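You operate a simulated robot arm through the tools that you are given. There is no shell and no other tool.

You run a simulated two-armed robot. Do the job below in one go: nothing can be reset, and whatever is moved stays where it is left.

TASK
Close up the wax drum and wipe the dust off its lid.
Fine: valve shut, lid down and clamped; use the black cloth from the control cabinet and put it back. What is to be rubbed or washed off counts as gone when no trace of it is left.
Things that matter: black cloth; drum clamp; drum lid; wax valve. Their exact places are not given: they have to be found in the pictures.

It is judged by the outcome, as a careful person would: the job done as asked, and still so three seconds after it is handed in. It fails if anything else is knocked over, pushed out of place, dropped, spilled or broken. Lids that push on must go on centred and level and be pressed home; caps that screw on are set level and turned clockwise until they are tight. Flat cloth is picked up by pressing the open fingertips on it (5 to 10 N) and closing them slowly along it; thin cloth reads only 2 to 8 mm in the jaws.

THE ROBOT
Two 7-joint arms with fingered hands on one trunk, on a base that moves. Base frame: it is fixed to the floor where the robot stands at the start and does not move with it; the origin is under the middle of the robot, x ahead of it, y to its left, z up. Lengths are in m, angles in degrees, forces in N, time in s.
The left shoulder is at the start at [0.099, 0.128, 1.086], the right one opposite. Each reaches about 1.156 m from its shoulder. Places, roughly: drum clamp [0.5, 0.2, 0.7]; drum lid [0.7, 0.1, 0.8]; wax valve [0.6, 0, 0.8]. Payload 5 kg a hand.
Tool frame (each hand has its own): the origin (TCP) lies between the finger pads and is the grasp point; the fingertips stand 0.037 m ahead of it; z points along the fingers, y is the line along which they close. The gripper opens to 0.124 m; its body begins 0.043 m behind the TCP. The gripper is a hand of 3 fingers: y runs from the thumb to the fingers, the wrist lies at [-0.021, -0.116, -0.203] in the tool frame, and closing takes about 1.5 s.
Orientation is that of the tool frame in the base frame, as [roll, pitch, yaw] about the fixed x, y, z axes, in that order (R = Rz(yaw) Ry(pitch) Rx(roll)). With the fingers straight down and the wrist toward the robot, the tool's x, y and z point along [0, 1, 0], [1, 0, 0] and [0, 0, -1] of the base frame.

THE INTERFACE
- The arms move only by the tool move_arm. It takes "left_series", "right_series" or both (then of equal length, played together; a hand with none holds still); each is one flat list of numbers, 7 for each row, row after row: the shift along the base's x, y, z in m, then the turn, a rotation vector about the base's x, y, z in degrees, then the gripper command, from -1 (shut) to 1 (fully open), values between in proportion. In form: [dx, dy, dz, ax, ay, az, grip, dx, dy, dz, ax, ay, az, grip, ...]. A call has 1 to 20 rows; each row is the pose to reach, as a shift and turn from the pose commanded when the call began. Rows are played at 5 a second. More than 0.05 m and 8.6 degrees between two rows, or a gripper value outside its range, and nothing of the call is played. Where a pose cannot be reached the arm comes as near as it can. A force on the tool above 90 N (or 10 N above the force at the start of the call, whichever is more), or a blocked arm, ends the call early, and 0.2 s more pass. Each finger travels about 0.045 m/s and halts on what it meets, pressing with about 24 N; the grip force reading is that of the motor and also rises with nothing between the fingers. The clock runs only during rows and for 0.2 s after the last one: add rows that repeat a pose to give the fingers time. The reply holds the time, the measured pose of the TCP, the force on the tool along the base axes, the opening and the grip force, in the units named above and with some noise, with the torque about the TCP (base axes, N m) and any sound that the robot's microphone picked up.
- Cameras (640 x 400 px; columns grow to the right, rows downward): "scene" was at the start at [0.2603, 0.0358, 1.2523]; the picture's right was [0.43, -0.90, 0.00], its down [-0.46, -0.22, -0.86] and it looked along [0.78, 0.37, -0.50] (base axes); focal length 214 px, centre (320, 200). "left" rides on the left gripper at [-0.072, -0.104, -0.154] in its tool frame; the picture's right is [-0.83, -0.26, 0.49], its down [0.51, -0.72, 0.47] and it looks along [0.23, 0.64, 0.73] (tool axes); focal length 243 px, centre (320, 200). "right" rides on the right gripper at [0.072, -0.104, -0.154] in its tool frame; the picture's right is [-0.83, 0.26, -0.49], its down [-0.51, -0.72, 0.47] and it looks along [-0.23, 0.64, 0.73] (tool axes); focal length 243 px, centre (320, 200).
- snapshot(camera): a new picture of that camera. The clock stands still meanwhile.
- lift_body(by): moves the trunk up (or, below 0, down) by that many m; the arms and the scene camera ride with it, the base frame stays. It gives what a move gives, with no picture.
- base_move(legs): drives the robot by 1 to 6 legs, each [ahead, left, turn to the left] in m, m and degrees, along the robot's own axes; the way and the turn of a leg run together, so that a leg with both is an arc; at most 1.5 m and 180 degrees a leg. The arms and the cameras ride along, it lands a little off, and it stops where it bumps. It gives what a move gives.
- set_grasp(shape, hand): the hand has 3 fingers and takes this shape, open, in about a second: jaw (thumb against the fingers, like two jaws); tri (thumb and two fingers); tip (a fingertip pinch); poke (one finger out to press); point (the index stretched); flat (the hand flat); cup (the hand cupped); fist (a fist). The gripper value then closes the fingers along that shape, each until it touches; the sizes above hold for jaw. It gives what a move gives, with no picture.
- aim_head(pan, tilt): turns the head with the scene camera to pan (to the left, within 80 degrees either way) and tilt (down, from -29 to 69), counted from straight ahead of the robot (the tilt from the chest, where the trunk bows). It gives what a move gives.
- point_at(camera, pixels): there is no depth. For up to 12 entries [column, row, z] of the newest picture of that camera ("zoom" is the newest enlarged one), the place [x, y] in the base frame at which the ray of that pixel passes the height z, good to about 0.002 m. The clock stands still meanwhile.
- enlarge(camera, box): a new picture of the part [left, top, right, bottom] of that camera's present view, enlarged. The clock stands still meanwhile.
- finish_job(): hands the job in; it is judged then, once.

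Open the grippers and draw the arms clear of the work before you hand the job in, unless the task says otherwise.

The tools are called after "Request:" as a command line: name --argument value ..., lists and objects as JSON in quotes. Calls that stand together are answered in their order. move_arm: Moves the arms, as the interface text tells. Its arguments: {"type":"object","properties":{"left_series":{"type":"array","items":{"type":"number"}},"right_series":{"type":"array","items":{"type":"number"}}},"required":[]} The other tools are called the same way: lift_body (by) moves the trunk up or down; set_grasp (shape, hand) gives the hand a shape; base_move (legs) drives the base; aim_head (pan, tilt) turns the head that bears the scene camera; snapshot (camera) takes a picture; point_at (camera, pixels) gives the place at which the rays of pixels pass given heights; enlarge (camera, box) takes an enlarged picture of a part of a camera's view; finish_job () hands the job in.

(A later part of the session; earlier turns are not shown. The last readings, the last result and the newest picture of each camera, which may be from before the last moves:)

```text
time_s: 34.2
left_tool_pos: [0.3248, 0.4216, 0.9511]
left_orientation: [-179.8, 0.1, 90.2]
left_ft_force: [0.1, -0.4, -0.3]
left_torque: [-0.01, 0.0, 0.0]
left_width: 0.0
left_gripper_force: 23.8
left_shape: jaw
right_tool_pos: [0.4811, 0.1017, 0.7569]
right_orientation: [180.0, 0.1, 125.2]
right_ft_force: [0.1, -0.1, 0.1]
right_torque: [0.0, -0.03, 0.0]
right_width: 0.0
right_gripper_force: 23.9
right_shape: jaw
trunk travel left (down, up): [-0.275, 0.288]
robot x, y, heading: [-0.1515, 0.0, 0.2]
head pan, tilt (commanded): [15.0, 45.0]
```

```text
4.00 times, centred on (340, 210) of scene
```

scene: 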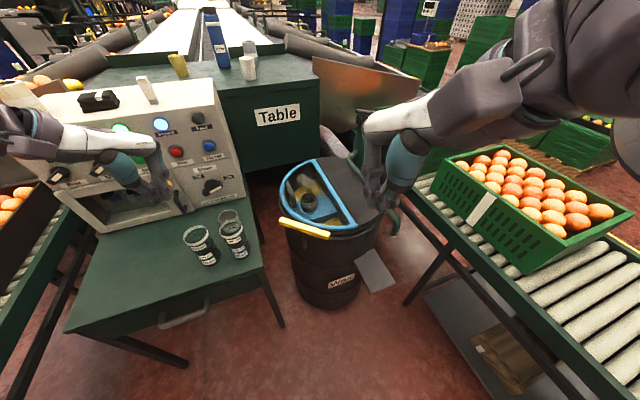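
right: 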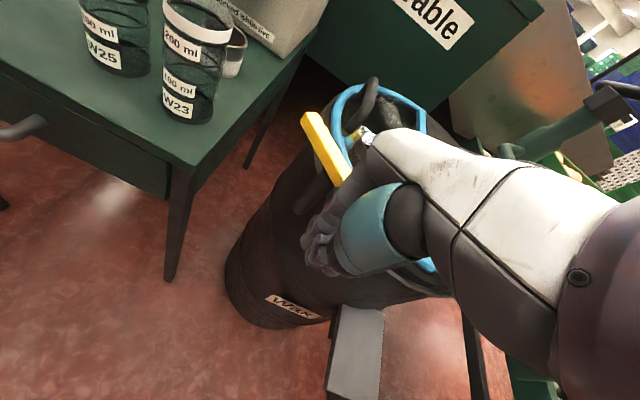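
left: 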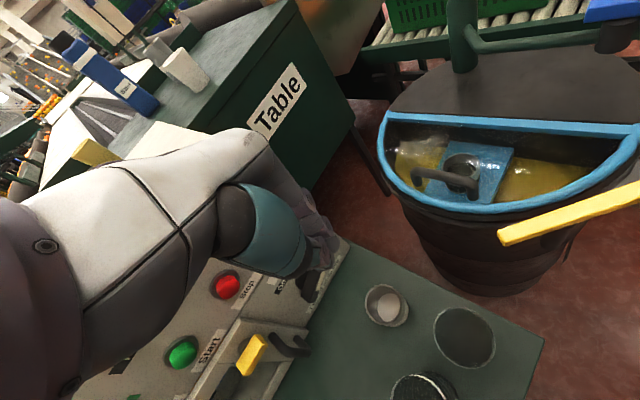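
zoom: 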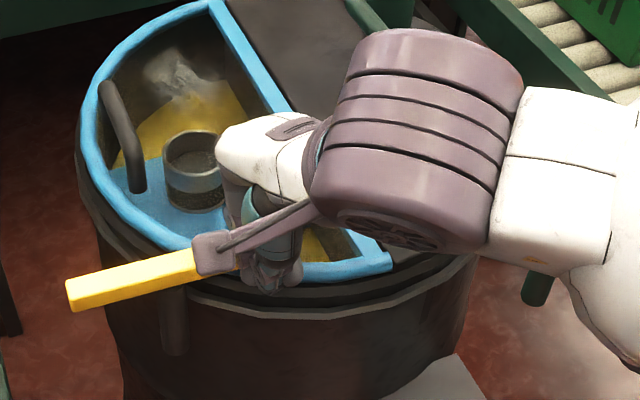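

The bar is about half way (45°) and still moves without load. I continue along the arc toward the radial position.

Request:
move_arm --right_series '[0.01, 0.002, 0, 0, 0, 0, -1, 0.02, 0.006, 0, 0, 0, 0, -1, 0.028, 0.011, 0, 0, 0, 0, -1, 0.036, 0.018, 0, 0, 0, 0, -1, 0.04, 0.024, 0, 0, 0, 0, -1]'

Request:
enlarge --camera "right" --box '[160, 110, 352, 230]'

Request:
enlarge --camera "scene" --box '[260, 160, 420, 260]'

```text
time_s: 35.4
left_tool_pos: [0.325, 0.4203, 0.9507]
left_orientation: [-179.7, 0.1, 90.1]
left_ft_force: [0.0, -0.5, -0.2]
left_torque: [-0.01, 0.02, -0.02]
left_width: 0.0
left_gripper_force: 23.6
left_shape: jaw
right_tool_pos: [0.5206, 0.1256, 0.7576]
right_orientation: [180.0, -0.1, 125.2]
right_ft_force: [0.1, 0.2, 0.0]
right_torque: [0.01, 0.01, 0.02]
right_width: 0.0
right_gripper_force: 23.8
right_shape: jaw
trunk travel left (down, up): [-0.275, 0.288]
robot x, y, heading: [-0.1498, -0.0041, 0.2]
head pan, tilt (commanded): [15.0, 45.0]
```

```text
3.33 times, centred on (256, 170) of right
```

zoom: 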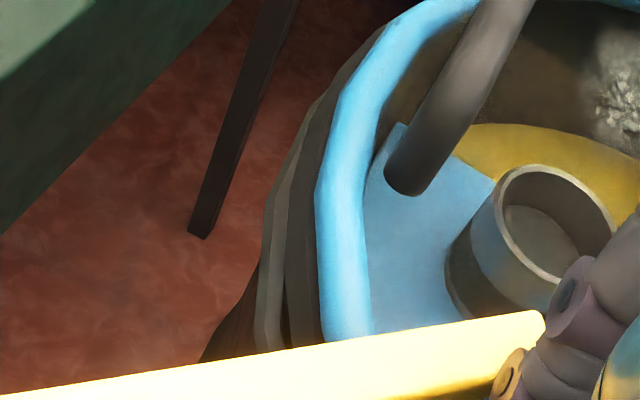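

```text
4.00 times, centred on (340, 210) of scene
```

zoom: 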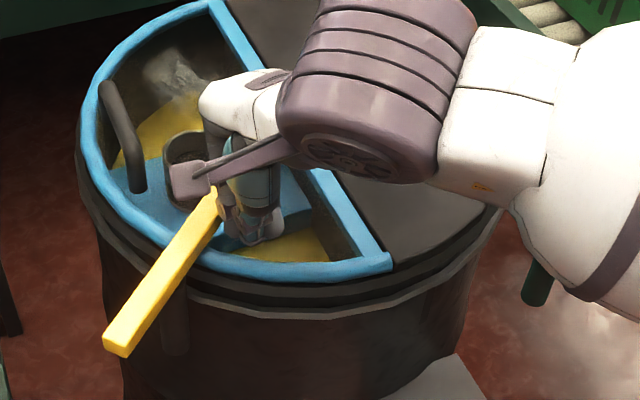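

The bar now lies across the lid frame, nearly radial. I measure its direction and push a little further to feel for a stop.

Request:
point_at --camera "scene" --pixels '[[289.5, 246, 0.73], [313.7, 207.5, 0.73]]'

Request:
move_arm --right_series '[0.002, 0.005, 0, 0, 0, 0, -1, 0.003, 0.01, 0, 0, 0, 0, -1, 0.003, 0.014, 0, 0, 0, 0, -1, 0.003, 0.014, 0, 0, 0, 0, -1]'

Request:
enlarge --camera "scene" --box '[260, 160, 420, 260]'

```text
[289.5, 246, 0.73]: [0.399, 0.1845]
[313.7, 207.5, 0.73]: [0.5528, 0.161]
```

```text
time_s: 36.4
left_tool_pos: [0.3251, 0.4155, 0.9538]
left_orientation: [180.0, -0.1, 90.1]
left_ft_force: [0.1, 0.7, 0.6]
left_torque: [0.01, -0.02, -0.01]
left_width: 0.0001
left_gripper_force: 24.1
left_shape: jaw
right_tool_pos: [0.5238, 0.134, 0.7575]
right_orientation: [180.0, 0.1, 124.8]
right_ft_force: [-5.0, -47.6, 0.6]
right_torque: [-1.06, 0.16, 0.05]
right_width: 0.0
right_gripper_force: 24.1
right_shape: jaw
trunk travel left (down, up): [-0.275, 0.288]
robot x, y, heading: [-0.1504, 0.001, -0.1]
head pan, tilt (commanded): [15.0, 45.0]
```

```text
4.00 times, centred on (340, 210) of scene
```

zoom: 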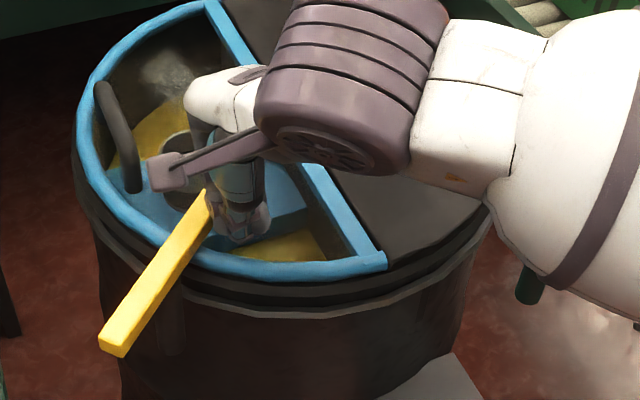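

The force jumped to 48 N: the bar has met its stop, exactly radial over the lid frame. I back the right hand off and lift it clear.

Request:
move_arm --right_series '[0, -0.015, 0, 0, 0, 0, -1, 0, -0.03, 0.01, 0, 0, 0, -1, 0, -0.04, 0.04, 0, 0, 0, -1, 0, -0.05, 0.08, 0, 0, 0, -1, 0, -0.06, 0.12, 0, 0, 0, -1, -0.01, -0.08, 0.16, 0, 0, 0, -1, -0.02, -0.1, 0.2, 0, 0, 0, -1]'

Request:
snapshot --camera "scene"

Request:
enlarge --camera "scene" --box '[260, 140, 420, 240]'

Request:
snapshot --camera "right"

```text
time_s: 38.0
left_tool_pos: [0.3243, 0.4201, 0.9508]
left_orientation: [-179.8, 0.1, 90.1]
left_ft_force: [0.0, 0.1, 0.1]
left_torque: [0.01, -0.01, 0.0]
left_width: 0.0
left_gripper_force: 23.7
left_shape: jaw
right_tool_pos: [0.5012, 0.0399, 0.9577]
right_orientation: [179.9, -0.1, 125.2]
right_ft_force: [-0.8, 0.4, -0.1]
right_torque: [0.03, 0.03, -0.03]
right_width: 0.0
right_gripper_force: 24.4
right_shape: jaw
trunk travel left (down, up): [-0.275, 0.288]
robot x, y, heading: [-0.1517, 0.0035, 0.2]
head pan, tilt (commanded): [15.0, 45.0]
```

```text
taken
```

scene: 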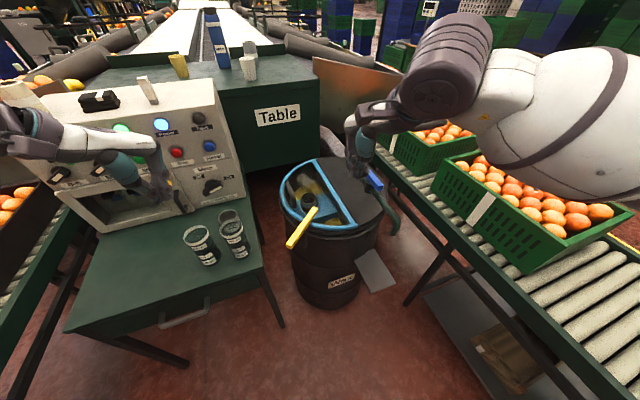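

```text
4.00 times, centred on (340, 190) of scene
```

zoom: 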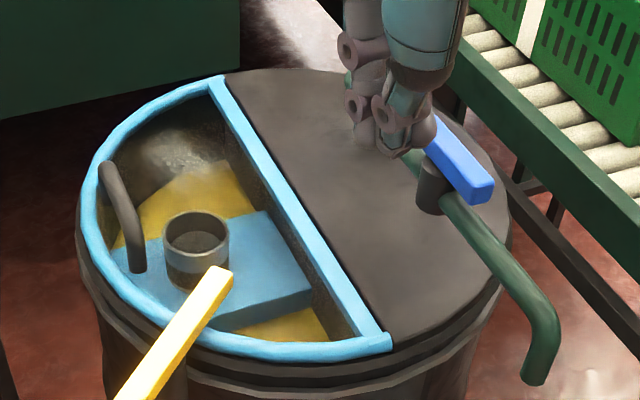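

```text
taken
```

right: 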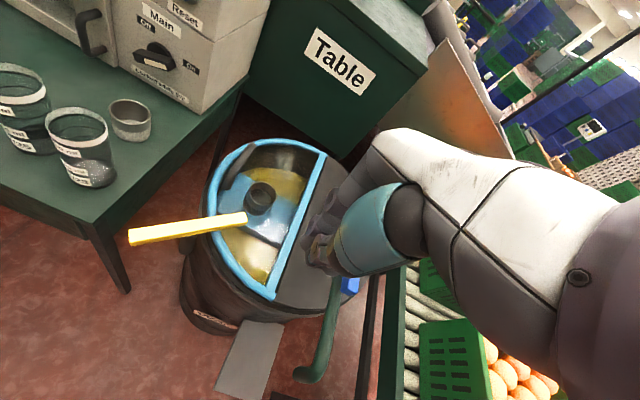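

The clamp is across the frame. Next the valve lever ((0.645,0.022) to (0.574,-0.023), z≈0.84): I bring the right fingertips to its right side, tips above pipe level.

Request:
move_arm --right_series '[0.025, -0.02, 0, 0, 0, 0, -1, 0.05, -0.045, 0, 0, 0, 0, -1, 0.075, -0.07, -0.01, 0, 0, 0, -1, 0.1, -0.09, -0.02, 0, 0, 0, -1, 0.108, -0.1, -0.028, 0, 0, 0, -1]'

Request:
snapshot --camera "right"

Request:
enlarge --camera "scene" --box '[310, 120, 438, 200]'

```text
time_s: 39.2
left_tool_pos: [0.3159, 0.4277, 0.9527]
left_orientation: [179.7, 0.5, 90.3]
left_ft_force: [0.1, 0.3, 0.0]
left_torque: [0.01, 0.01, 0.0]
left_width: 0.0
left_gripper_force: 24.3
left_shape: jaw
right_tool_pos: [0.597, -0.0447, 0.9354]
right_orientation: [179.7, 0.2, 126.3]
right_ft_force: [-65.9, 50.4, 7.9]
right_torque: [-3.49, -4.54, -1.06]
right_width: 0.0
right_gripper_force: 24.4
right_shape: jaw
trunk travel left (down, up): [-0.275, 0.288]
robot x, y, heading: [-0.1536, 0.0005, 0.4]
head pan, tilt (commanded): [15.0, 45.0]
```

```text
taken
```

right: 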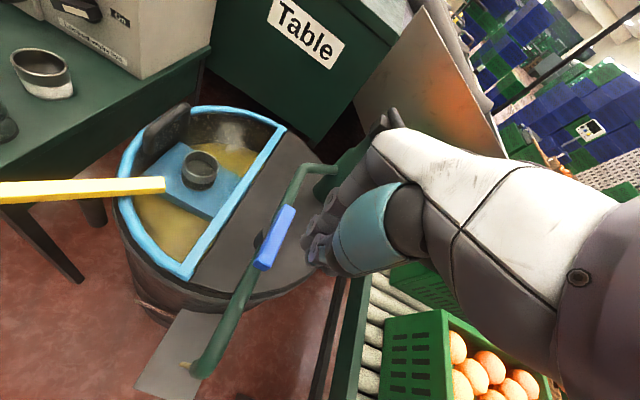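

```text
5.00 times, centred on (374, 160) of scene
```

zoom: 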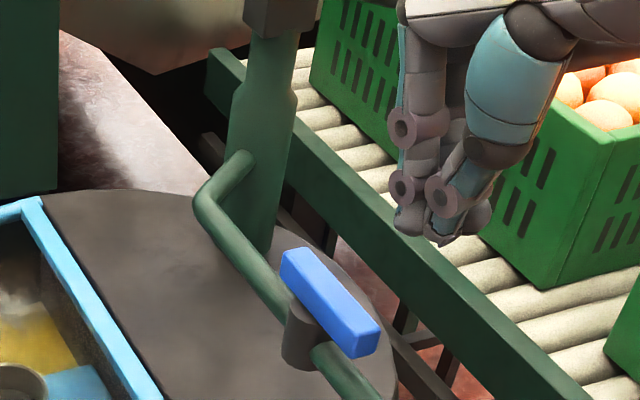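

The right hand reads 80 N again: the pump arm's loop must reach nearer than I judged. Recomputing from the first pictures puts the loop at about (0.60,-0.05) to (0.645,-0.145), z≈1.01, just above the valve. I back the hand off the way it came.

Request:
move_arm --right_series '[-0.015, 0.015, 0, 0, 0, 0, -1, -0.03, 0.03, 0, 0, 0, 0, -1, -0.055, 0.05, 0.01, 0, 0, 0, -1, -0.085, 0.07, 0.02, 0, 0, 0, -1]'

Request:
snapshot --camera "scene"

Request:
enlarge --camera "scene" --box '[320, 70, 480, 170]'

Request:
snapshot --camera "right"

```text
time_s: 40.2
left_tool_pos: [0.3263, 0.4212, 0.9511]
left_orientation: [-179.8, 0.1, 90.0]
left_ft_force: [0.4, 0.6, 0.0]
left_torque: [0.02, 0.02, -0.03]
left_width: 0.0
left_gripper_force: 23.6
left_shape: jaw
right_tool_pos: [0.5267, 0.0096, 0.9514]
right_orientation: [-180.0, 0.0, 124.9]
right_ft_force: [-0.4, 0.2, -0.1]
right_torque: [-0.01, 0.01, 0.01]
right_width: 0.0003
right_gripper_force: 23.9
right_shape: jaw
trunk travel left (down, up): [-0.275, 0.288]
robot x, y, heading: [-0.1521, -0.0036, 0.2]
head pan, tilt (commanded): [15.0, 45.0]
```

```text
taken
```

scene: 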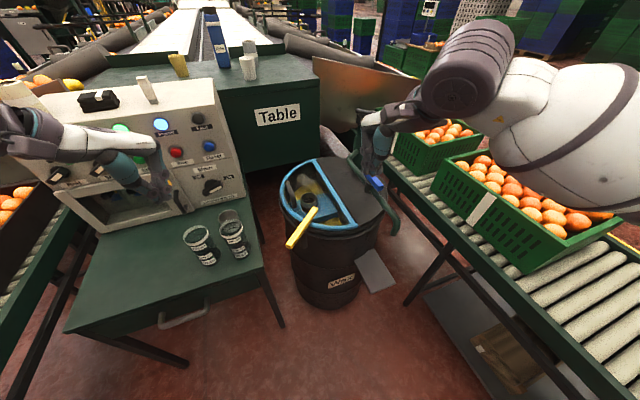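

```text
4.00 times, centred on (400, 120) of scene
```

zoom: 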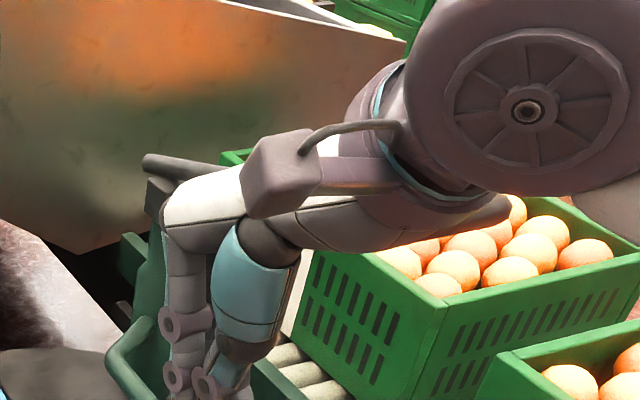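

```text
taken
```

right: 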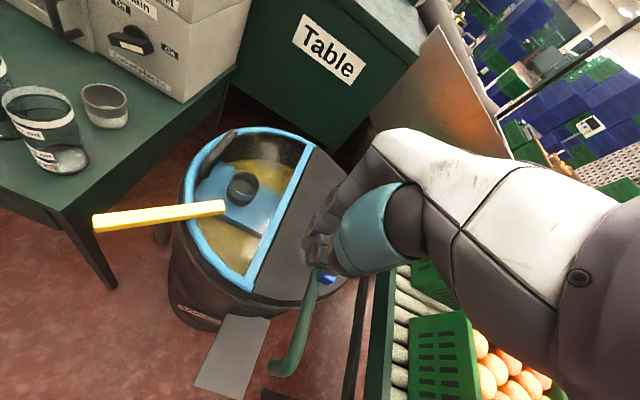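

The force is gone. I draw the right hand back toward the body so that the pump arm can be seen free.

Request:
move_arm --right_series '[-0.04, 0, 0.02, 0, 0, 0, -1, -0.08, -0.005, 0.04, 0, 0, 0, -1, -0.12, -0.03, 0.07, 0, 0, 0, -1, -0.15, -0.07, 0.1, 0, 0, 0, -1, -0.17, -0.11, 0.12, 0, 0, 0, -1, -0.19, -0.15, 0.14, 0, 0, 0, -1]'

Request:
snapshot --camera "scene"

Request:
enlarge --camera "scene" --box '[310, 60, 502, 180]'

Request:
snapshot --camera "right"

```text
refused: row 3 steps farther than a row can; nothing moved
```

```text
taken
```

scene: 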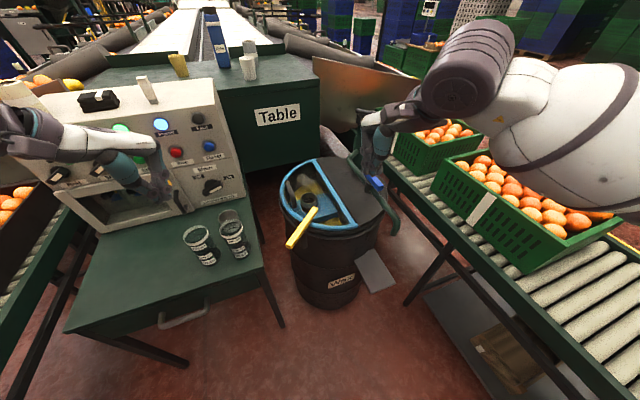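

```text
3.33 times, centred on (406, 120) of scene
```

zoom: 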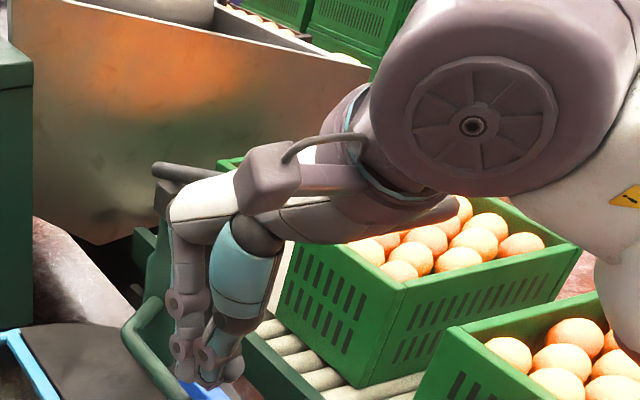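

```text
taken
```

right: 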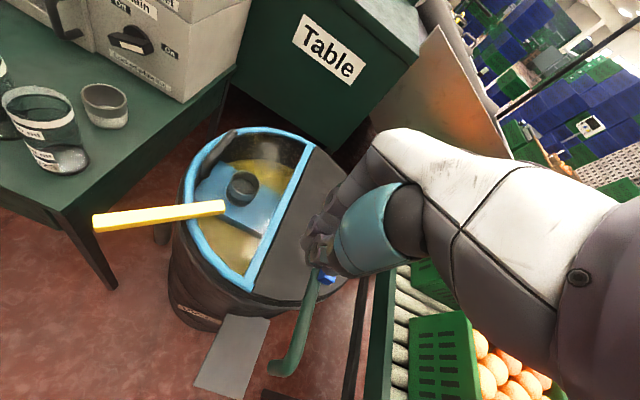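

A row was too long; I repeat the withdrawal with shorter steps.

Request:
move_arm --right_series '[-0.03, 0, 0.01, 0, 0, 0, -1, -0.06, 0, 0.03, 0, 0, 0, -1, -0.095, -0.01, 0.05, 0, 0, 0, -1, -0.12, -0.035, 0.07, 0, 0, 0, -1, -0.14, -0.065, 0.09, 0, 0, 0, -1, -0.16, -0.095, 0.11, 0, 0, 0, -1, -0.175, -0.13, 0.13, 0, 0, 0, -1]'

Request:
snapshot --camera "scene"

Request:
enlarge --camera "scene" --box '[310, 60, 502, 180]'

Request:
snapshot --camera "right"

```text
time_s: 41.8
left_tool_pos: [0.3243, 0.4197, 0.9524]
left_orientation: [-179.9, 0.1, 90.1]
left_ft_force: [0.6, -0.2, 0.5]
left_torque: [-0.01, -0.03, 0.03]
left_width: 0.0001
left_gripper_force: 23.6
left_shape: jaw
right_tool_pos: [0.3485, -0.122, 1.0809]
right_orientation: [179.9, 0.0, 125.2]
right_ft_force: [0.6, -1.1, -0.8]
right_torque: [0.02, -0.02, -0.01]
right_width: 0.0
right_gripper_force: 23.9
right_shape: jaw
trunk travel left (down, up): [-0.275, 0.288]
robot x, y, heading: [-0.1482, -0.0005, 0.2]
head pan, tilt (commanded): [15.0, 45.0]
```

```text
taken
```

scene: 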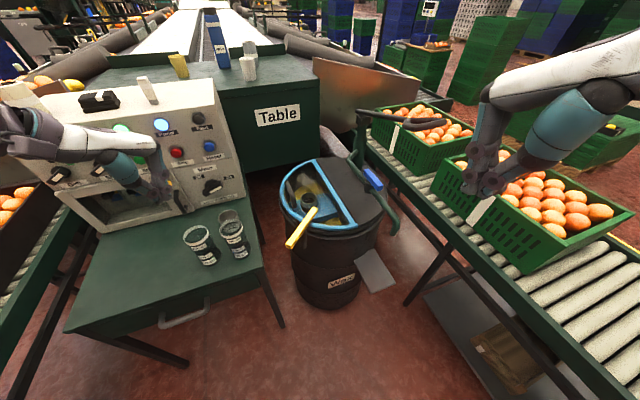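

```text
3.33 times, centred on (406, 120) of scene
```

zoom: 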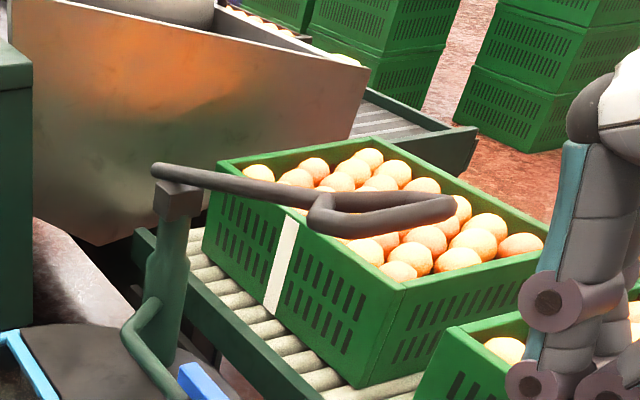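

```text
taken
```

right: 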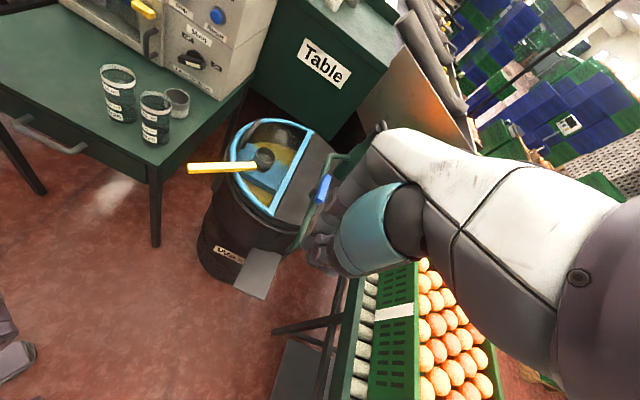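

The pump arm looks unchanged in shape (block (180,195), loop end (455,210) in the zoom). I compute where it lies from this camera place to check it against the first pictures.

Request:
point_at --camera "scene" --pixels '[[404.5, 124.5, 0.95], [404.5, 124.5, 1.0], [404.5, 124.5, 1.05], [446.5, 122.4, 0.95], [446.5, 122.4, 1.0], [446.5, 122.4, 1.05], [364, 118.5, 0.9], [364, 118.5, 0.95], [364, 118.5, 1.0], [356.4, 110.4, 0.95], [356.4, 110.4, 1.0]]'

```text
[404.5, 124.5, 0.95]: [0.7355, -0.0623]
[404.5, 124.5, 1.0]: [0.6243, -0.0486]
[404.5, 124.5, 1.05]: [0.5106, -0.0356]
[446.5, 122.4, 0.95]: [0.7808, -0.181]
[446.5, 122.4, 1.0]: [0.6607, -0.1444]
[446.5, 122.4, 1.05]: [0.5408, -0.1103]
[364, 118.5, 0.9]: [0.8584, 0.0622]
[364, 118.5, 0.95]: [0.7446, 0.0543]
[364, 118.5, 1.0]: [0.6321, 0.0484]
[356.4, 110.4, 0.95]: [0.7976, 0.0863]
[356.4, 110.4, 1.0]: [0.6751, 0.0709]
```

The pump arm's loop is still at (0.60,-0.05)…(0.65,-0.145), z≈1.01, as in the first pictures, so it was not moved. It hangs right above the valve, so the hand must come in below it, fingers pointing forward. I check where the right conveyor and crate lie for elbow room.

Request:
point_at --camera "scene" --pixels '[[400, 195, 0.75], [447, 255, 0.75], [500, 310, 0.75], [545, 360, 0.75], [440, 200, 0.85], [523, 273, 0.85], [625, 210, 0.9], [440, 200, 0.95], [523, 273, 0.95]]'

Request:
aim_head --pan -30 --tilt 55

Request:
snapshot --camera "scene"

```text
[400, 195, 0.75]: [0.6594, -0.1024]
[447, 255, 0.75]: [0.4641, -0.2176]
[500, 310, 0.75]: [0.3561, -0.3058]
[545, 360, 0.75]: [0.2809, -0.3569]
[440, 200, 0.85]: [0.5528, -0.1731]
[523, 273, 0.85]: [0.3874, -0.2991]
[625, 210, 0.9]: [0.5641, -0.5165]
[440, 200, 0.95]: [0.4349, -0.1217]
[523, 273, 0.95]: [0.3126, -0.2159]
```

```text
time_s: 43.0
left_tool_pos: [0.3257, 0.42, 0.9504]
left_orientation: [-179.8, 0.0, 90.1]
left_ft_force: [0.6, 0.6, -0.3]
left_torque: [0.01, -0.01, 0.02]
left_width: 0.0
left_gripper_force: 24.0
left_shape: jaw
right_tool_pos: [0.3505, -0.1194, 1.0801]
right_orientation: [180.0, 0.0, 125.2]
right_ft_force: [-0.1, 0.3, -0.3]
right_torque: [-0.01, 0.02, -0.01]
right_width: 0.0
right_gripper_force: 23.5
right_shape: jaw
trunk travel left (down, up): [-0.275, 0.288]
robot x, y, heading: [-0.1483, 0.0001, 0.2]
head pan, tilt (commanded): [-30.0, 55.0]
```

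```text
taken
```

scene: 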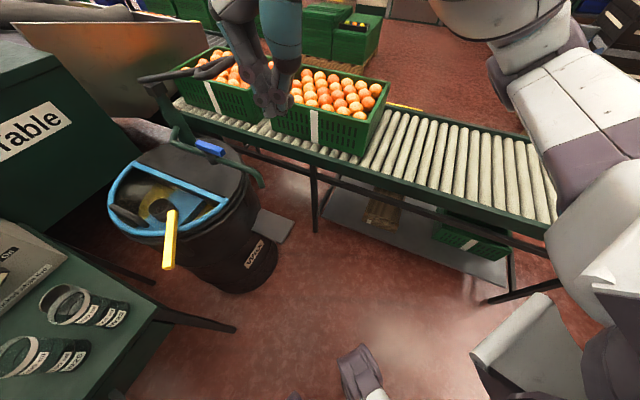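

The conveyor is close on the right, so the right elbow should stay high. I tilt the right hand 45° about the hinge direction (palm up-left, fingers pointing down-right), so that the fingertips can reach the valve lever below the pump arm.

Request:
move_arm --right_series '[0.02, 0.01, -0.02, -6.12, -4.34, 0, -1, 0.045, 0.02, -0.045, -12.23, -8.68, 0, -1, 0.07, 0.03, -0.07, -18.35, -13.02, 0, -1, 0.095, 0.04, -0.095, -24.47, -17.36, 0, -1, 0.12, 0.05, -0.12, -30.58, -21.7, 0, -1, 0.145, 0.06, -0.14, -36.7, -26.05, 0, -1]'

Request:
snapshot --camera "right"

Request:
snapshot --camera "scene"

```text
time_s: 44.4
left_tool_pos: [0.327, 0.4218, 0.9504]
left_orientation: [-179.8, 0.3, 90.1]
left_ft_force: [0.2, 0.4, 0.0]
left_torque: [0.0, 0.04, 0.05]
left_width: 0.0
left_gripper_force: 24.5
left_shape: jaw
right_tool_pos: [0.498, -0.0581, 0.9384]
right_orientation: [179.9, 45.0, 125.3]
right_ft_force: [0.0, -0.3, 0.2]
right_torque: [-0.01, 0.0, 0.02]
right_width: 0.0
right_gripper_force: 23.2
right_shape: jaw
trunk travel left (down, up): [-0.275, 0.288]
robot x, y, heading: [-0.1499, -0.0004, 0.2]
head pan, tilt (commanded): [-30.0, 55.0]
```

```text
taken
```

right: 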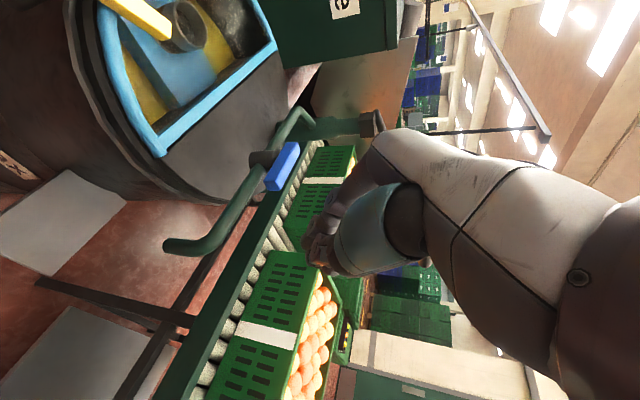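

```text
taken
```

scene: 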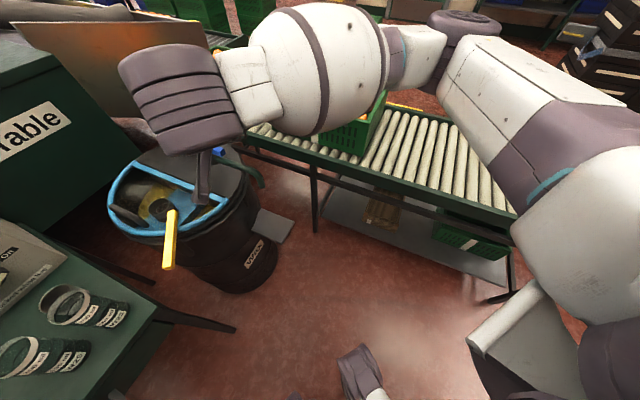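

The tilt is reached without contact. I enlarge the right view to measure the lever again from this new angle.

Request:
enlarge --camera "right" --box '[200, 110, 360, 210]'

Request:
point_at --camera "right" --pixels '[[297, 147, 0.82], [297, 147, 0.84], [297, 147, 0.86], [270, 185, 0.82], [270, 185, 0.84], [270, 185, 0.86]]'

```text
4.00 times, centred on (280, 160) of right
```

zoom: 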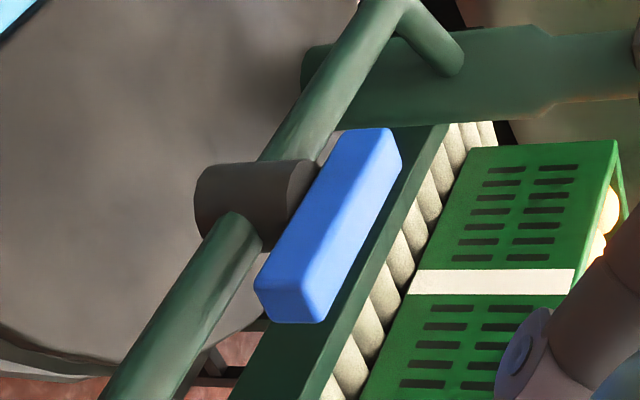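

```text
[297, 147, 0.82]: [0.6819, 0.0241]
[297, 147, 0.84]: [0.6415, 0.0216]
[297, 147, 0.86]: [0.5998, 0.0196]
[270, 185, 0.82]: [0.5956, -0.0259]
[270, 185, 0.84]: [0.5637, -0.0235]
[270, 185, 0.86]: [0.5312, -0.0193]
```

The side view confirms the pivot post near the lever's middle, about (0.615,0.003). I move the fingertips under the pump loop to the right side of the lever's near half, going slowly.

Request:
move_arm --right_series '[0.025, -0.01, -0.01, 0, 0, 0, -1, 0.05, -0.018, -0.025, 0, 0, 0, -1, 0.072, -0.02, -0.04, 0, 0, 0, -1, 0.09, -0.018, -0.06, 0, 0, 0, -1, 0.1, -0.014, -0.075, 0, 0, 0, -1]'

Request:
snapshot --camera "right"

Request:
enlarge --camera "right" --box '[200, 160, 392, 280]'

```text
time_s: 45.5
left_tool_pos: [0.327, 0.4214, 0.9503]
left_orientation: [-179.8, 0.0, 90.1]
left_ft_force: [0.4, 0.1, 0.4]
left_torque: [-0.01, 0.03, -0.03]
left_width: 0.0001
left_gripper_force: 24.1
left_shape: jaw
right_tool_pos: [0.5972, -0.0725, 0.8644]
right_orientation: [179.7, 45.0, 125.2]
right_ft_force: [0.0, 0.2, -0.3]
right_torque: [0.02, -0.01, -0.04]
right_width: 0.0001
right_gripper_force: 24.0
right_shape: jaw
trunk travel left (down, up): [-0.275, 0.288]
robot x, y, heading: [-0.1487, 0.0017, -0.0]
head pan, tilt (commanded): [-30.0, 55.0]
```

```text
taken
```

right: 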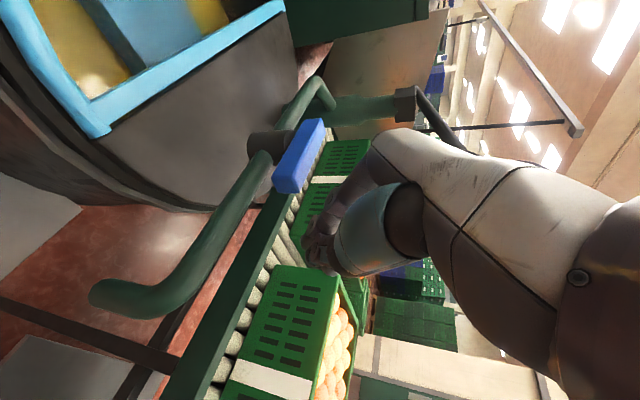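

```text
3.33 times, centred on (296, 220) of right
```

zoom: 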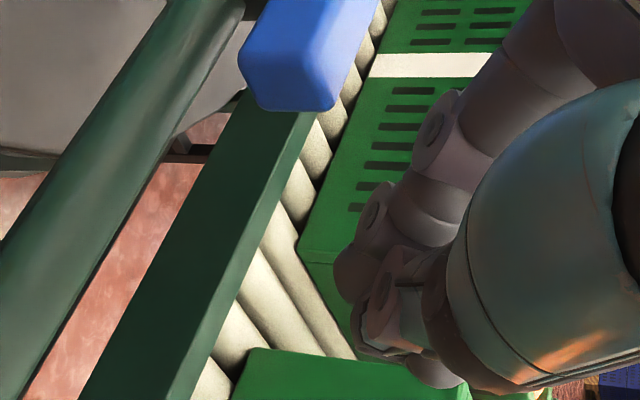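

No contact yet; the tips are just behind the lever's near end. I move forward along the lever, then push left (clockwise) a short way and watch the force.

Request:
move_arm --right_series '[0.009, 0.005, -0.006, 0, 0, 0, -1, 0.017, 0.011, -0.012, 0, 0, 0, -1, 0.013, 0.017, -0.012, 0, 0, 0, -1, 0.007, 0.02, -0.012, 0, 0, 0, -1, -0.001, 0.022, -0.012, 0, 0, 0, -1, -0.009, 0.024, -0.012, 0, 0, 0, -1]'

Request:
snapshot --camera "right"

Request:
enlarge --camera "right" --box '[200, 100, 392, 220]'

```text
time_s: 47.0
left_tool_pos: [0.3254, 0.4215, 0.9508]
left_orientation: [-179.9, 0.1, 90.1]
left_ft_force: [0.3, -0.4, 0.0]
left_torque: [0.03, 0.0, 0.05]
left_width: 0.0002
left_gripper_force: 23.7
left_shape: jaw
right_tool_pos: [0.5863, -0.0504, 0.8542]
right_orientation: [179.6, 44.9, 125.1]
right_ft_force: [2.1, -0.4, 0.9]
right_torque: [0.05, -0.01, -0.05]
right_width: 0.0001
right_gripper_force: 24.5
right_shape: jaw
trunk travel left (down, up): [-0.275, 0.288]
robot x, y, heading: [-0.1503, -0.0011, -0.0]
head pan, tilt (commanded): [-30.0, 55.0]
```

```text
taken
```

right: 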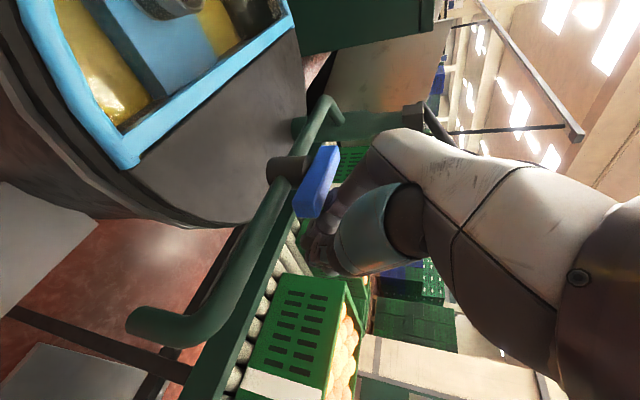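

```text
3.33 times, centred on (296, 160) of right
```

zoom: 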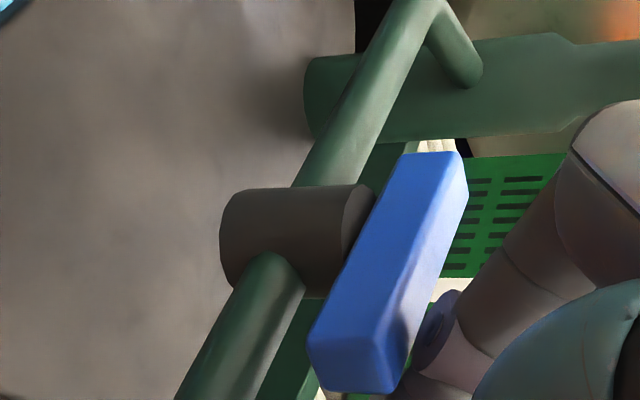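

The force is small and the fingertips are touching the lever's right side. I push on along the arc and see if it turns.

Request:
move_arm --right_series '[-0.005, 0.005, 0, 0, 0, 0, -1, -0.01, 0.01, 0, 0, 0, 0, -1, -0.014, 0.015, 0, 0, 0, 0, -1, -0.014, 0.015, 0, 0, 0, 0, -1]'

Request:
enlarge --camera "right" --box '[200, 100, 392, 220]'

```text
time_s: 48.0
left_tool_pos: [0.3259, 0.4211, 0.9507]
left_orientation: [-179.8, 0.1, 90.1]
left_ft_force: [0.4, 0.1, -0.6]
left_torque: [-0.03, 0.02, -0.02]
left_width: 0.0
left_gripper_force: 23.9
left_shape: jaw
right_tool_pos: [0.5737, -0.0354, 0.8532]
right_orientation: [179.7, 45.0, 125.1]
right_ft_force: [-0.8, 0.3, -0.1]
right_torque: [-0.01, -0.03, 0.03]
right_width: 0.0
right_gripper_force: 23.6
right_shape: jaw
trunk travel left (down, up): [-0.275, 0.288]
robot x, y, heading: [-0.1481, -0.0037, 0.2]
head pan, tilt (commanded): [-30.0, 55.0]
```

```text
3.33 times, centred on (296, 160) of right
```

zoom: 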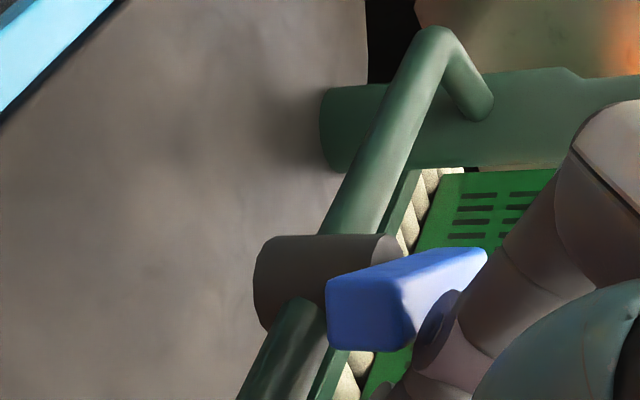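

The lever turns clockwise easily. I continue around the arc toward a quarter turn.

Request:
move_arm --right_series '[-0.007, 0.009, 0, 0, 0, 0, -1, -0.011, 0.018, 0, 0, 0, 0, -1, -0.013, 0.027, 0, 0, 0, 0, -1, -0.014, 0.036, 0, 0, 0, 0, -1, -0.013, 0.043, 0, 0, 0, 0, -1]'

Request:
snapshot --camera "right"

Request:
enlarge --camera "right" --box '[200, 100, 392, 220]'

```text
time_s: 49.1
left_tool_pos: [0.3253, 0.4205, 0.952]
left_orientation: [-179.8, 0.0, 90.1]
left_ft_force: [-0.3, -0.5, 0.0]
left_torque: [0.0, 0.03, 0.02]
left_width: 0.0
left_gripper_force: 23.8
left_shape: jaw
right_tool_pos: [0.5596, 0.0075, 0.8537]
right_orientation: [179.9, 45.0, 125.2]
right_ft_force: [0.1, 0.1, -0.3]
right_torque: [0.02, 0.01, 0.02]
right_width: 0.0
right_gripper_force: 24.3
right_shape: jaw
trunk travel left (down, up): [-0.275, 0.288]
robot x, y, heading: [-0.1487, 0.0014, 0.1]
head pan, tilt (commanded): [-30.0, 55.0]
```

```text
taken
```

right: 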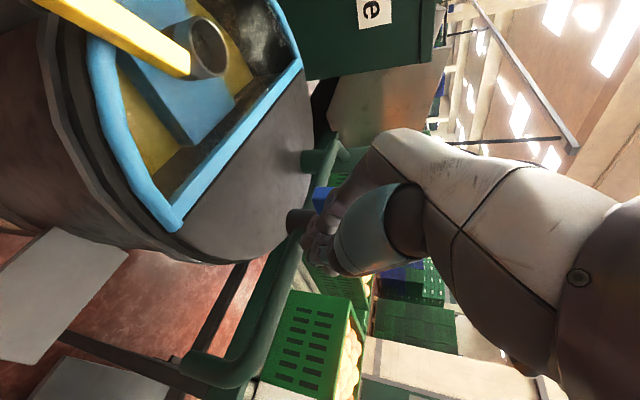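

```text
3.33 times, centred on (296, 160) of right
```

zoom: 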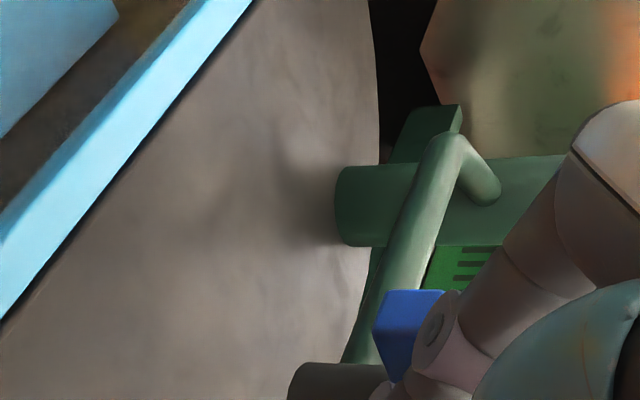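

The lever's end has swung well over to the left. I push a little further along (+x,+y) to feel for its stop.

Request:
move_arm --right_series '[0.003, 0.004, 0, 0, 0, 0, -1, 0.007, 0.007, 0, 0, 0, 0, -1, 0.011, 0.01, 0, 0, 0, 0, -1, 0.011, 0.01, 0, 0, 0, 0, -1]'

Request:
enlarge --camera "right" --box '[200, 130, 392, 250]'

```text
time_s: 50.1
left_tool_pos: [0.3248, 0.419, 0.9524]
left_orientation: [180.0, 0.0, 90.2]
left_ft_force: [-0.3, 0.1, -0.1]
left_torque: [0.01, -0.03, -0.02]
left_width: 0.0001
left_gripper_force: 24.9
left_shape: jaw
right_tool_pos: [0.5677, 0.0171, 0.8538]
right_orientation: [179.7, 44.9, 124.9]
right_ft_force: [-17.7, -13.5, 2.6]
right_torque: [-0.09, 0.16, 0.21]
right_width: 0.0001
right_gripper_force: 24.3
right_shape: jaw
trunk travel left (down, up): [-0.275, 0.288]
robot x, y, heading: [-0.1485, 0.0012, 0.4]
head pan, tilt (commanded): [-30.0, 55.0]
```

```text
3.33 times, centred on (296, 190) of right
```

zoom: 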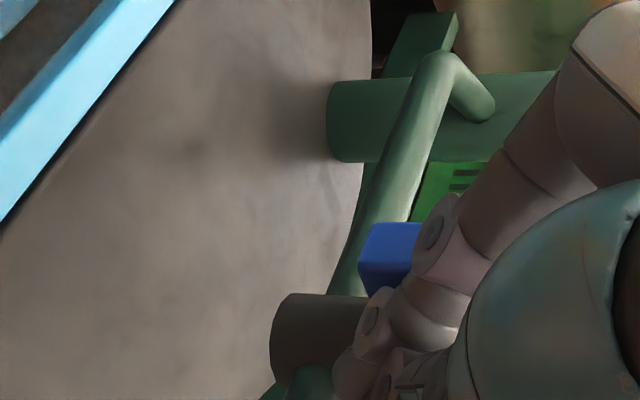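

A 22 N counterforce straight against the push suggests the stop. I press a touch more to make sure, then withdraw the hand backward-left and look.

Request:
move_arm --right_series '[0.004, 0.003, 0, 0, 0, 0, -1, 0.006, 0.004, 0, 0, 0, 0, -1, 0.006, 0.004, 0, 0, 0, 0, -1]'

Request:
move_arm --right_series '[-0.012, -0.006, 0, 0, 0, 0, -1, -0.03, -0.01, 0.01, 0, 0, 0, -1, -0.055, -0.01, 0.03, 0, 0, 0, -1, -0.085, -0.01, 0.06, 0, 0, 0, -1, -0.115, -0.02, 0.08, 0, 0, 0, -1, -0.145, -0.04, 0.1, 0, 0, 0, -1, -0.17, -0.06, 0.12, 0, 0, 0, -1]'

Request:
aim_head --pan 10 --tilt 45

Request:
snapshot --camera "scene"

Request:
snapshot --camera "right"

```text
time_s: 51.0
left_tool_pos: [0.3221, 0.4177, 0.9549]
left_orientation: [179.9, 0.0, 90.1]
left_ft_force: [-0.3, -0.4, -1.2]
left_torque: [-0.01, 0.01, 0.01]
left_width: 0.0
left_gripper_force: 24.2
left_shape: jaw
right_tool_pos: [0.5725, 0.0187, 0.8555]
right_orientation: [179.5, 45.1, 124.8]
right_ft_force: [-38.4, -26.1, 11.4]
right_torque: [0.03, 0.43, 0.48]
right_width: 0.0
right_gripper_force: 24.4
right_shape: jaw
trunk travel left (down, up): [-0.275, 0.288]
robot x, y, heading: [-0.1494, -0.0005, 0.4]
head pan, tilt (commanded): [-30.0, 55.0]
```

```text
time_s: 52.5
left_tool_pos: [0.3247, 0.4205, 0.9522]
left_orientation: [-179.9, 0.2, 90.1]
left_ft_force: [-0.1, -0.7, 0.1]
left_torque: [0.0, -0.01, 0.02]
left_width: 0.0
left_gripper_force: 23.6
left_shape: jaw
right_tool_pos: [0.4062, -0.0367, 0.9736]
right_orientation: [179.8, 45.0, 125.3]
right_ft_force: [0.0, -0.2, 0.6]
right_torque: [0.01, 0.01, 0.03]
right_width: 0.0
right_gripper_force: 23.7
right_shape: jaw
trunk travel left (down, up): [-0.275, 0.288]
robot x, y, heading: [-0.1485, -0.002, 0.2]
head pan, tilt (commanded): [-30.0, 55.0]
```

```text
time_s: 53.6
left_tool_pos: [0.3258, 0.4204, 0.9513]
left_orientation: [-179.8, 0.0, 90.0]
left_ft_force: [0.0, -0.4, 0.5]
left_torque: [0.0, -0.02, -0.02]
left_width: 0.0
left_gripper_force: 24.2
left_shape: jaw
right_tool_pos: [0.4061, -0.035, 0.9725]
right_orientation: [179.8, 45.1, 125.2]
right_ft_force: [0.6, 0.5, -0.7]
right_torque: [0.04, -0.01, -0.01]
right_width: 0.0001
right_gripper_force: 24.8
right_shape: jaw
trunk travel left (down, up): [-0.275, 0.288]
robot x, y, heading: [-0.15, -0.0008, 0.1]
head pan, tilt (commanded): [10.0, 45.0]
```

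```text
taken
```

scene: 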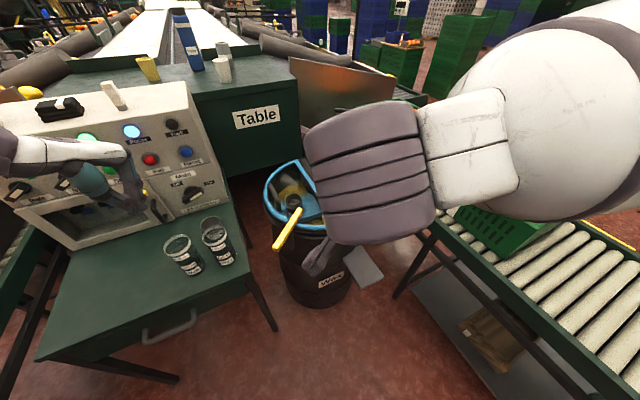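

```text
taken
```

right: 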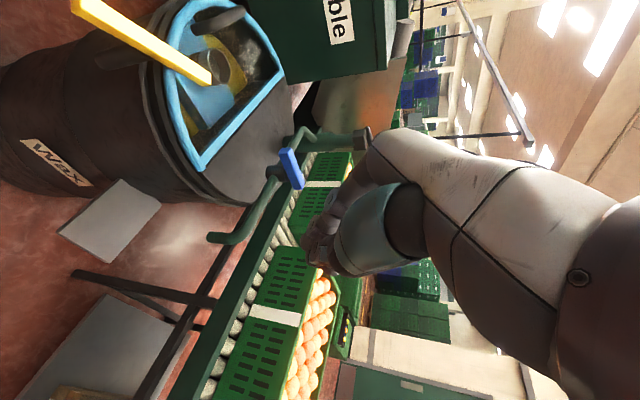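

The lever now stands square to the pipe against its stop (46 N), so the valve is shut. I straighten the right hand and park it to the side to clear the view.

Request:
move_arm --right_series '[-0.01, -0.02, 0.02, 6.12, 4.34, 0, -1, -0.02, -0.04, 0.04, 12.23, 8.68, 0, -1, -0.03, -0.06, 0.06, 18.35, 13.02, 0, -1, -0.04, -0.08, 0.08, 24.47, 17.36, 0, -1, -0.05, -0.1, 0.1, 30.58, 21.7, 0, -1, -0.06, -0.12, 0.12, 36.7, 26.05, 0, -1]'

Request:
snapshot --camera "scene"

Request:
enlarge --camera "scene" --box '[240, 110, 432, 230]'

```text
time_s: 55.0
left_tool_pos: [0.3245, 0.4195, 0.9521]
left_orientation: [-179.9, -0.1, 90.1]
left_ft_force: [-0.1, 0.1, -0.2]
left_torque: [0.03, 0.01, 0.02]
left_width: 0.0
left_gripper_force: 23.9
left_shape: jaw
right_tool_pos: [0.346, -0.1581, 1.0934]
right_orientation: [179.8, -0.1, 125.2]
right_ft_force: [0.1, -0.4, 0.0]
right_torque: [0.05, -0.05, 0.04]
right_width: 0.0
right_gripper_force: 23.4
right_shape: jaw
right hand out of reach, approached as far as the arm can: row 1, 2, 3, 4
trunk travel left (down, up): [-0.275, 0.288]
robot x, y, heading: [-0.1502, -0.0015, 0.2]
head pan, tilt (commanded): [10.0, 45.0]
```

```text
taken
```

scene: 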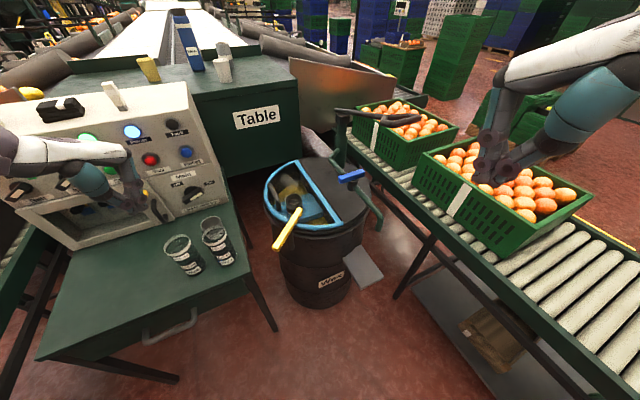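

```text
3.33 times, centred on (336, 170) of scene
```

zoom: 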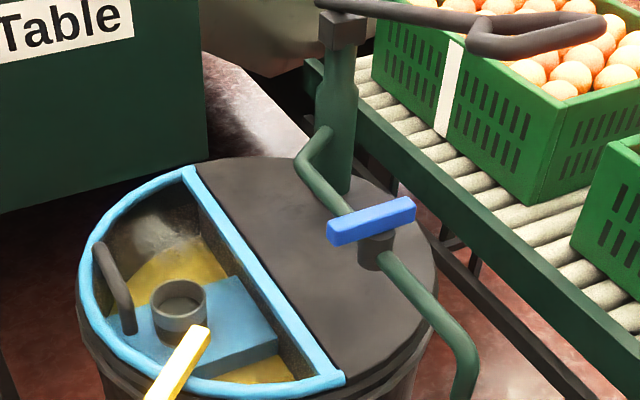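

Lid down, clamp across, valve lever square to the pipe. Now the cloth: I turn the head to the cabinet and raise the left hand out of the way.

Request:
move_arm --left_series '[-0.02, -0.01, 0.04, 0, 0, 0, 0, -0.03, -0.02, 0.08, 0, 0, 0, 0.5, -0.03, -0.03, 0.12, 0, 0, 0, 1, -0.03, -0.03, 0.16, 0, 0, 0, 1, -0.03, -0.03, 0.2, 0, 0, 0, 1, -0.03, -0.03, 0.24, 0, 0, 0, 1]'

Request:
aim_head --pan 50 --tilt 25

Request:
snapshot --camera "scene"

Request:
snapshot --camera "left"

```text
time_s: 56.4
left_tool_pos: [0.2948, 0.3895, 1.1922]
left_orientation: [-179.9, 0.1, 90.2]
left_ft_force: [0.5, -1.3, 0.5]
left_torque: [0.04, 0.01, 0.0]
left_width: 0.1031
left_gripper_force: 0.0
left_shape: jaw
left hand out of reach, approached as far as the arm can: row 1, 2
right_tool_pos: [0.3474, -0.1568, 1.0925]
right_orientation: [179.9, 0.0, 125.2]
right_ft_force: [0.1, 0.8, 0.2]
right_torque: [0.05, 0.0, 0.01]
right_width: 0.0
right_gripper_force: 24.0
right_shape: jaw
trunk travel left (down, up): [-0.275, 0.288]
robot x, y, heading: [-0.1522, -0.001, 0.1]
head pan, tilt (commanded): [10.0, 45.0]
```

```text
time_s: 57.5
left_tool_pos: [0.2962, 0.3916, 1.1918]
left_orientation: [-179.9, 0.2, 90.1]
left_ft_force: [-0.6, -0.7, -0.2]
left_torque: [0.01, 0.01, 0.01]
left_width: 0.1234
left_gripper_force: 0.2
left_shape: jaw
right_tool_pos: [0.3475, -0.1573, 1.0928]
right_orientation: [179.9, 0.1, 125.2]
right_ft_force: [-0.1, 0.4, -0.1]
right_torque: [-0.05, 0.01, 0.01]
right_width: 0.0
right_gripper_force: 24.2
right_shape: jaw
trunk travel left (down, up): [-0.275, 0.288]
robot x, y, heading: [-0.1513, -0.0003, 0.2]
head pan, tilt (commanded): [50.0, 25.0]
```

```text
taken
```

scene: 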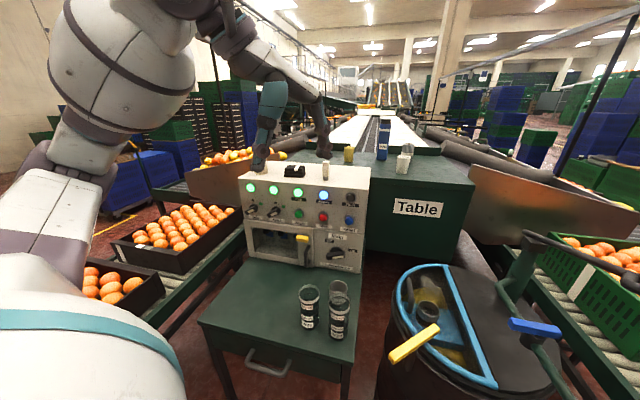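

```text
taken
```

left: 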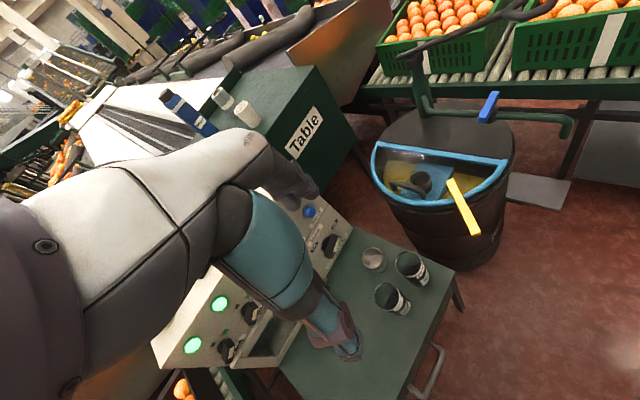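

The black pad sits on the cabinet top at scene (294,172). I enlarge it and take its corner places.

Request:
enlarge --camera "scene" --box '[246, 150, 342, 210]'

Request:
point_at --camera "scene" --pixels '[[294, 172, 0.98], [294, 172, 1.0], [294, 172, 1.02], [371, 186, 0.98], [371, 186, 1.0], [239, 186, 0.98], [239, 186, 1.0], [240, 176, 1.0], [353, 162, 1.0]]'

```text
6.67 times, centred on (294, 180) of scene
```

zoom: 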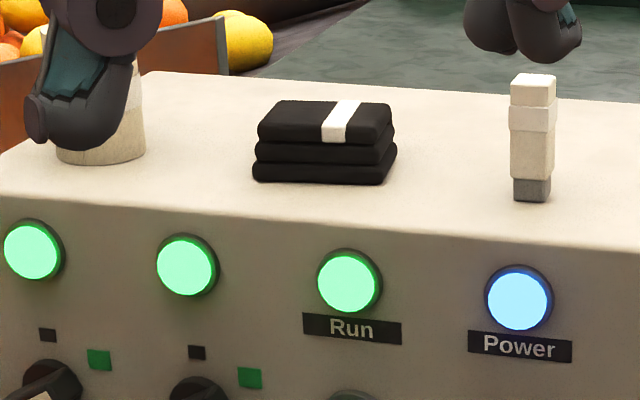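

```text
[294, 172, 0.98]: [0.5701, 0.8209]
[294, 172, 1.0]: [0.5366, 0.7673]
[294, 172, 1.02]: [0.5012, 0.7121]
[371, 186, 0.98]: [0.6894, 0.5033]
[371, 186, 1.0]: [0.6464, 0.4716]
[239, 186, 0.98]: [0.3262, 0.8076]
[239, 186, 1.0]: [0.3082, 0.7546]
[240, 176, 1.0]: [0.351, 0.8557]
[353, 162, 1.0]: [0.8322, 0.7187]
```

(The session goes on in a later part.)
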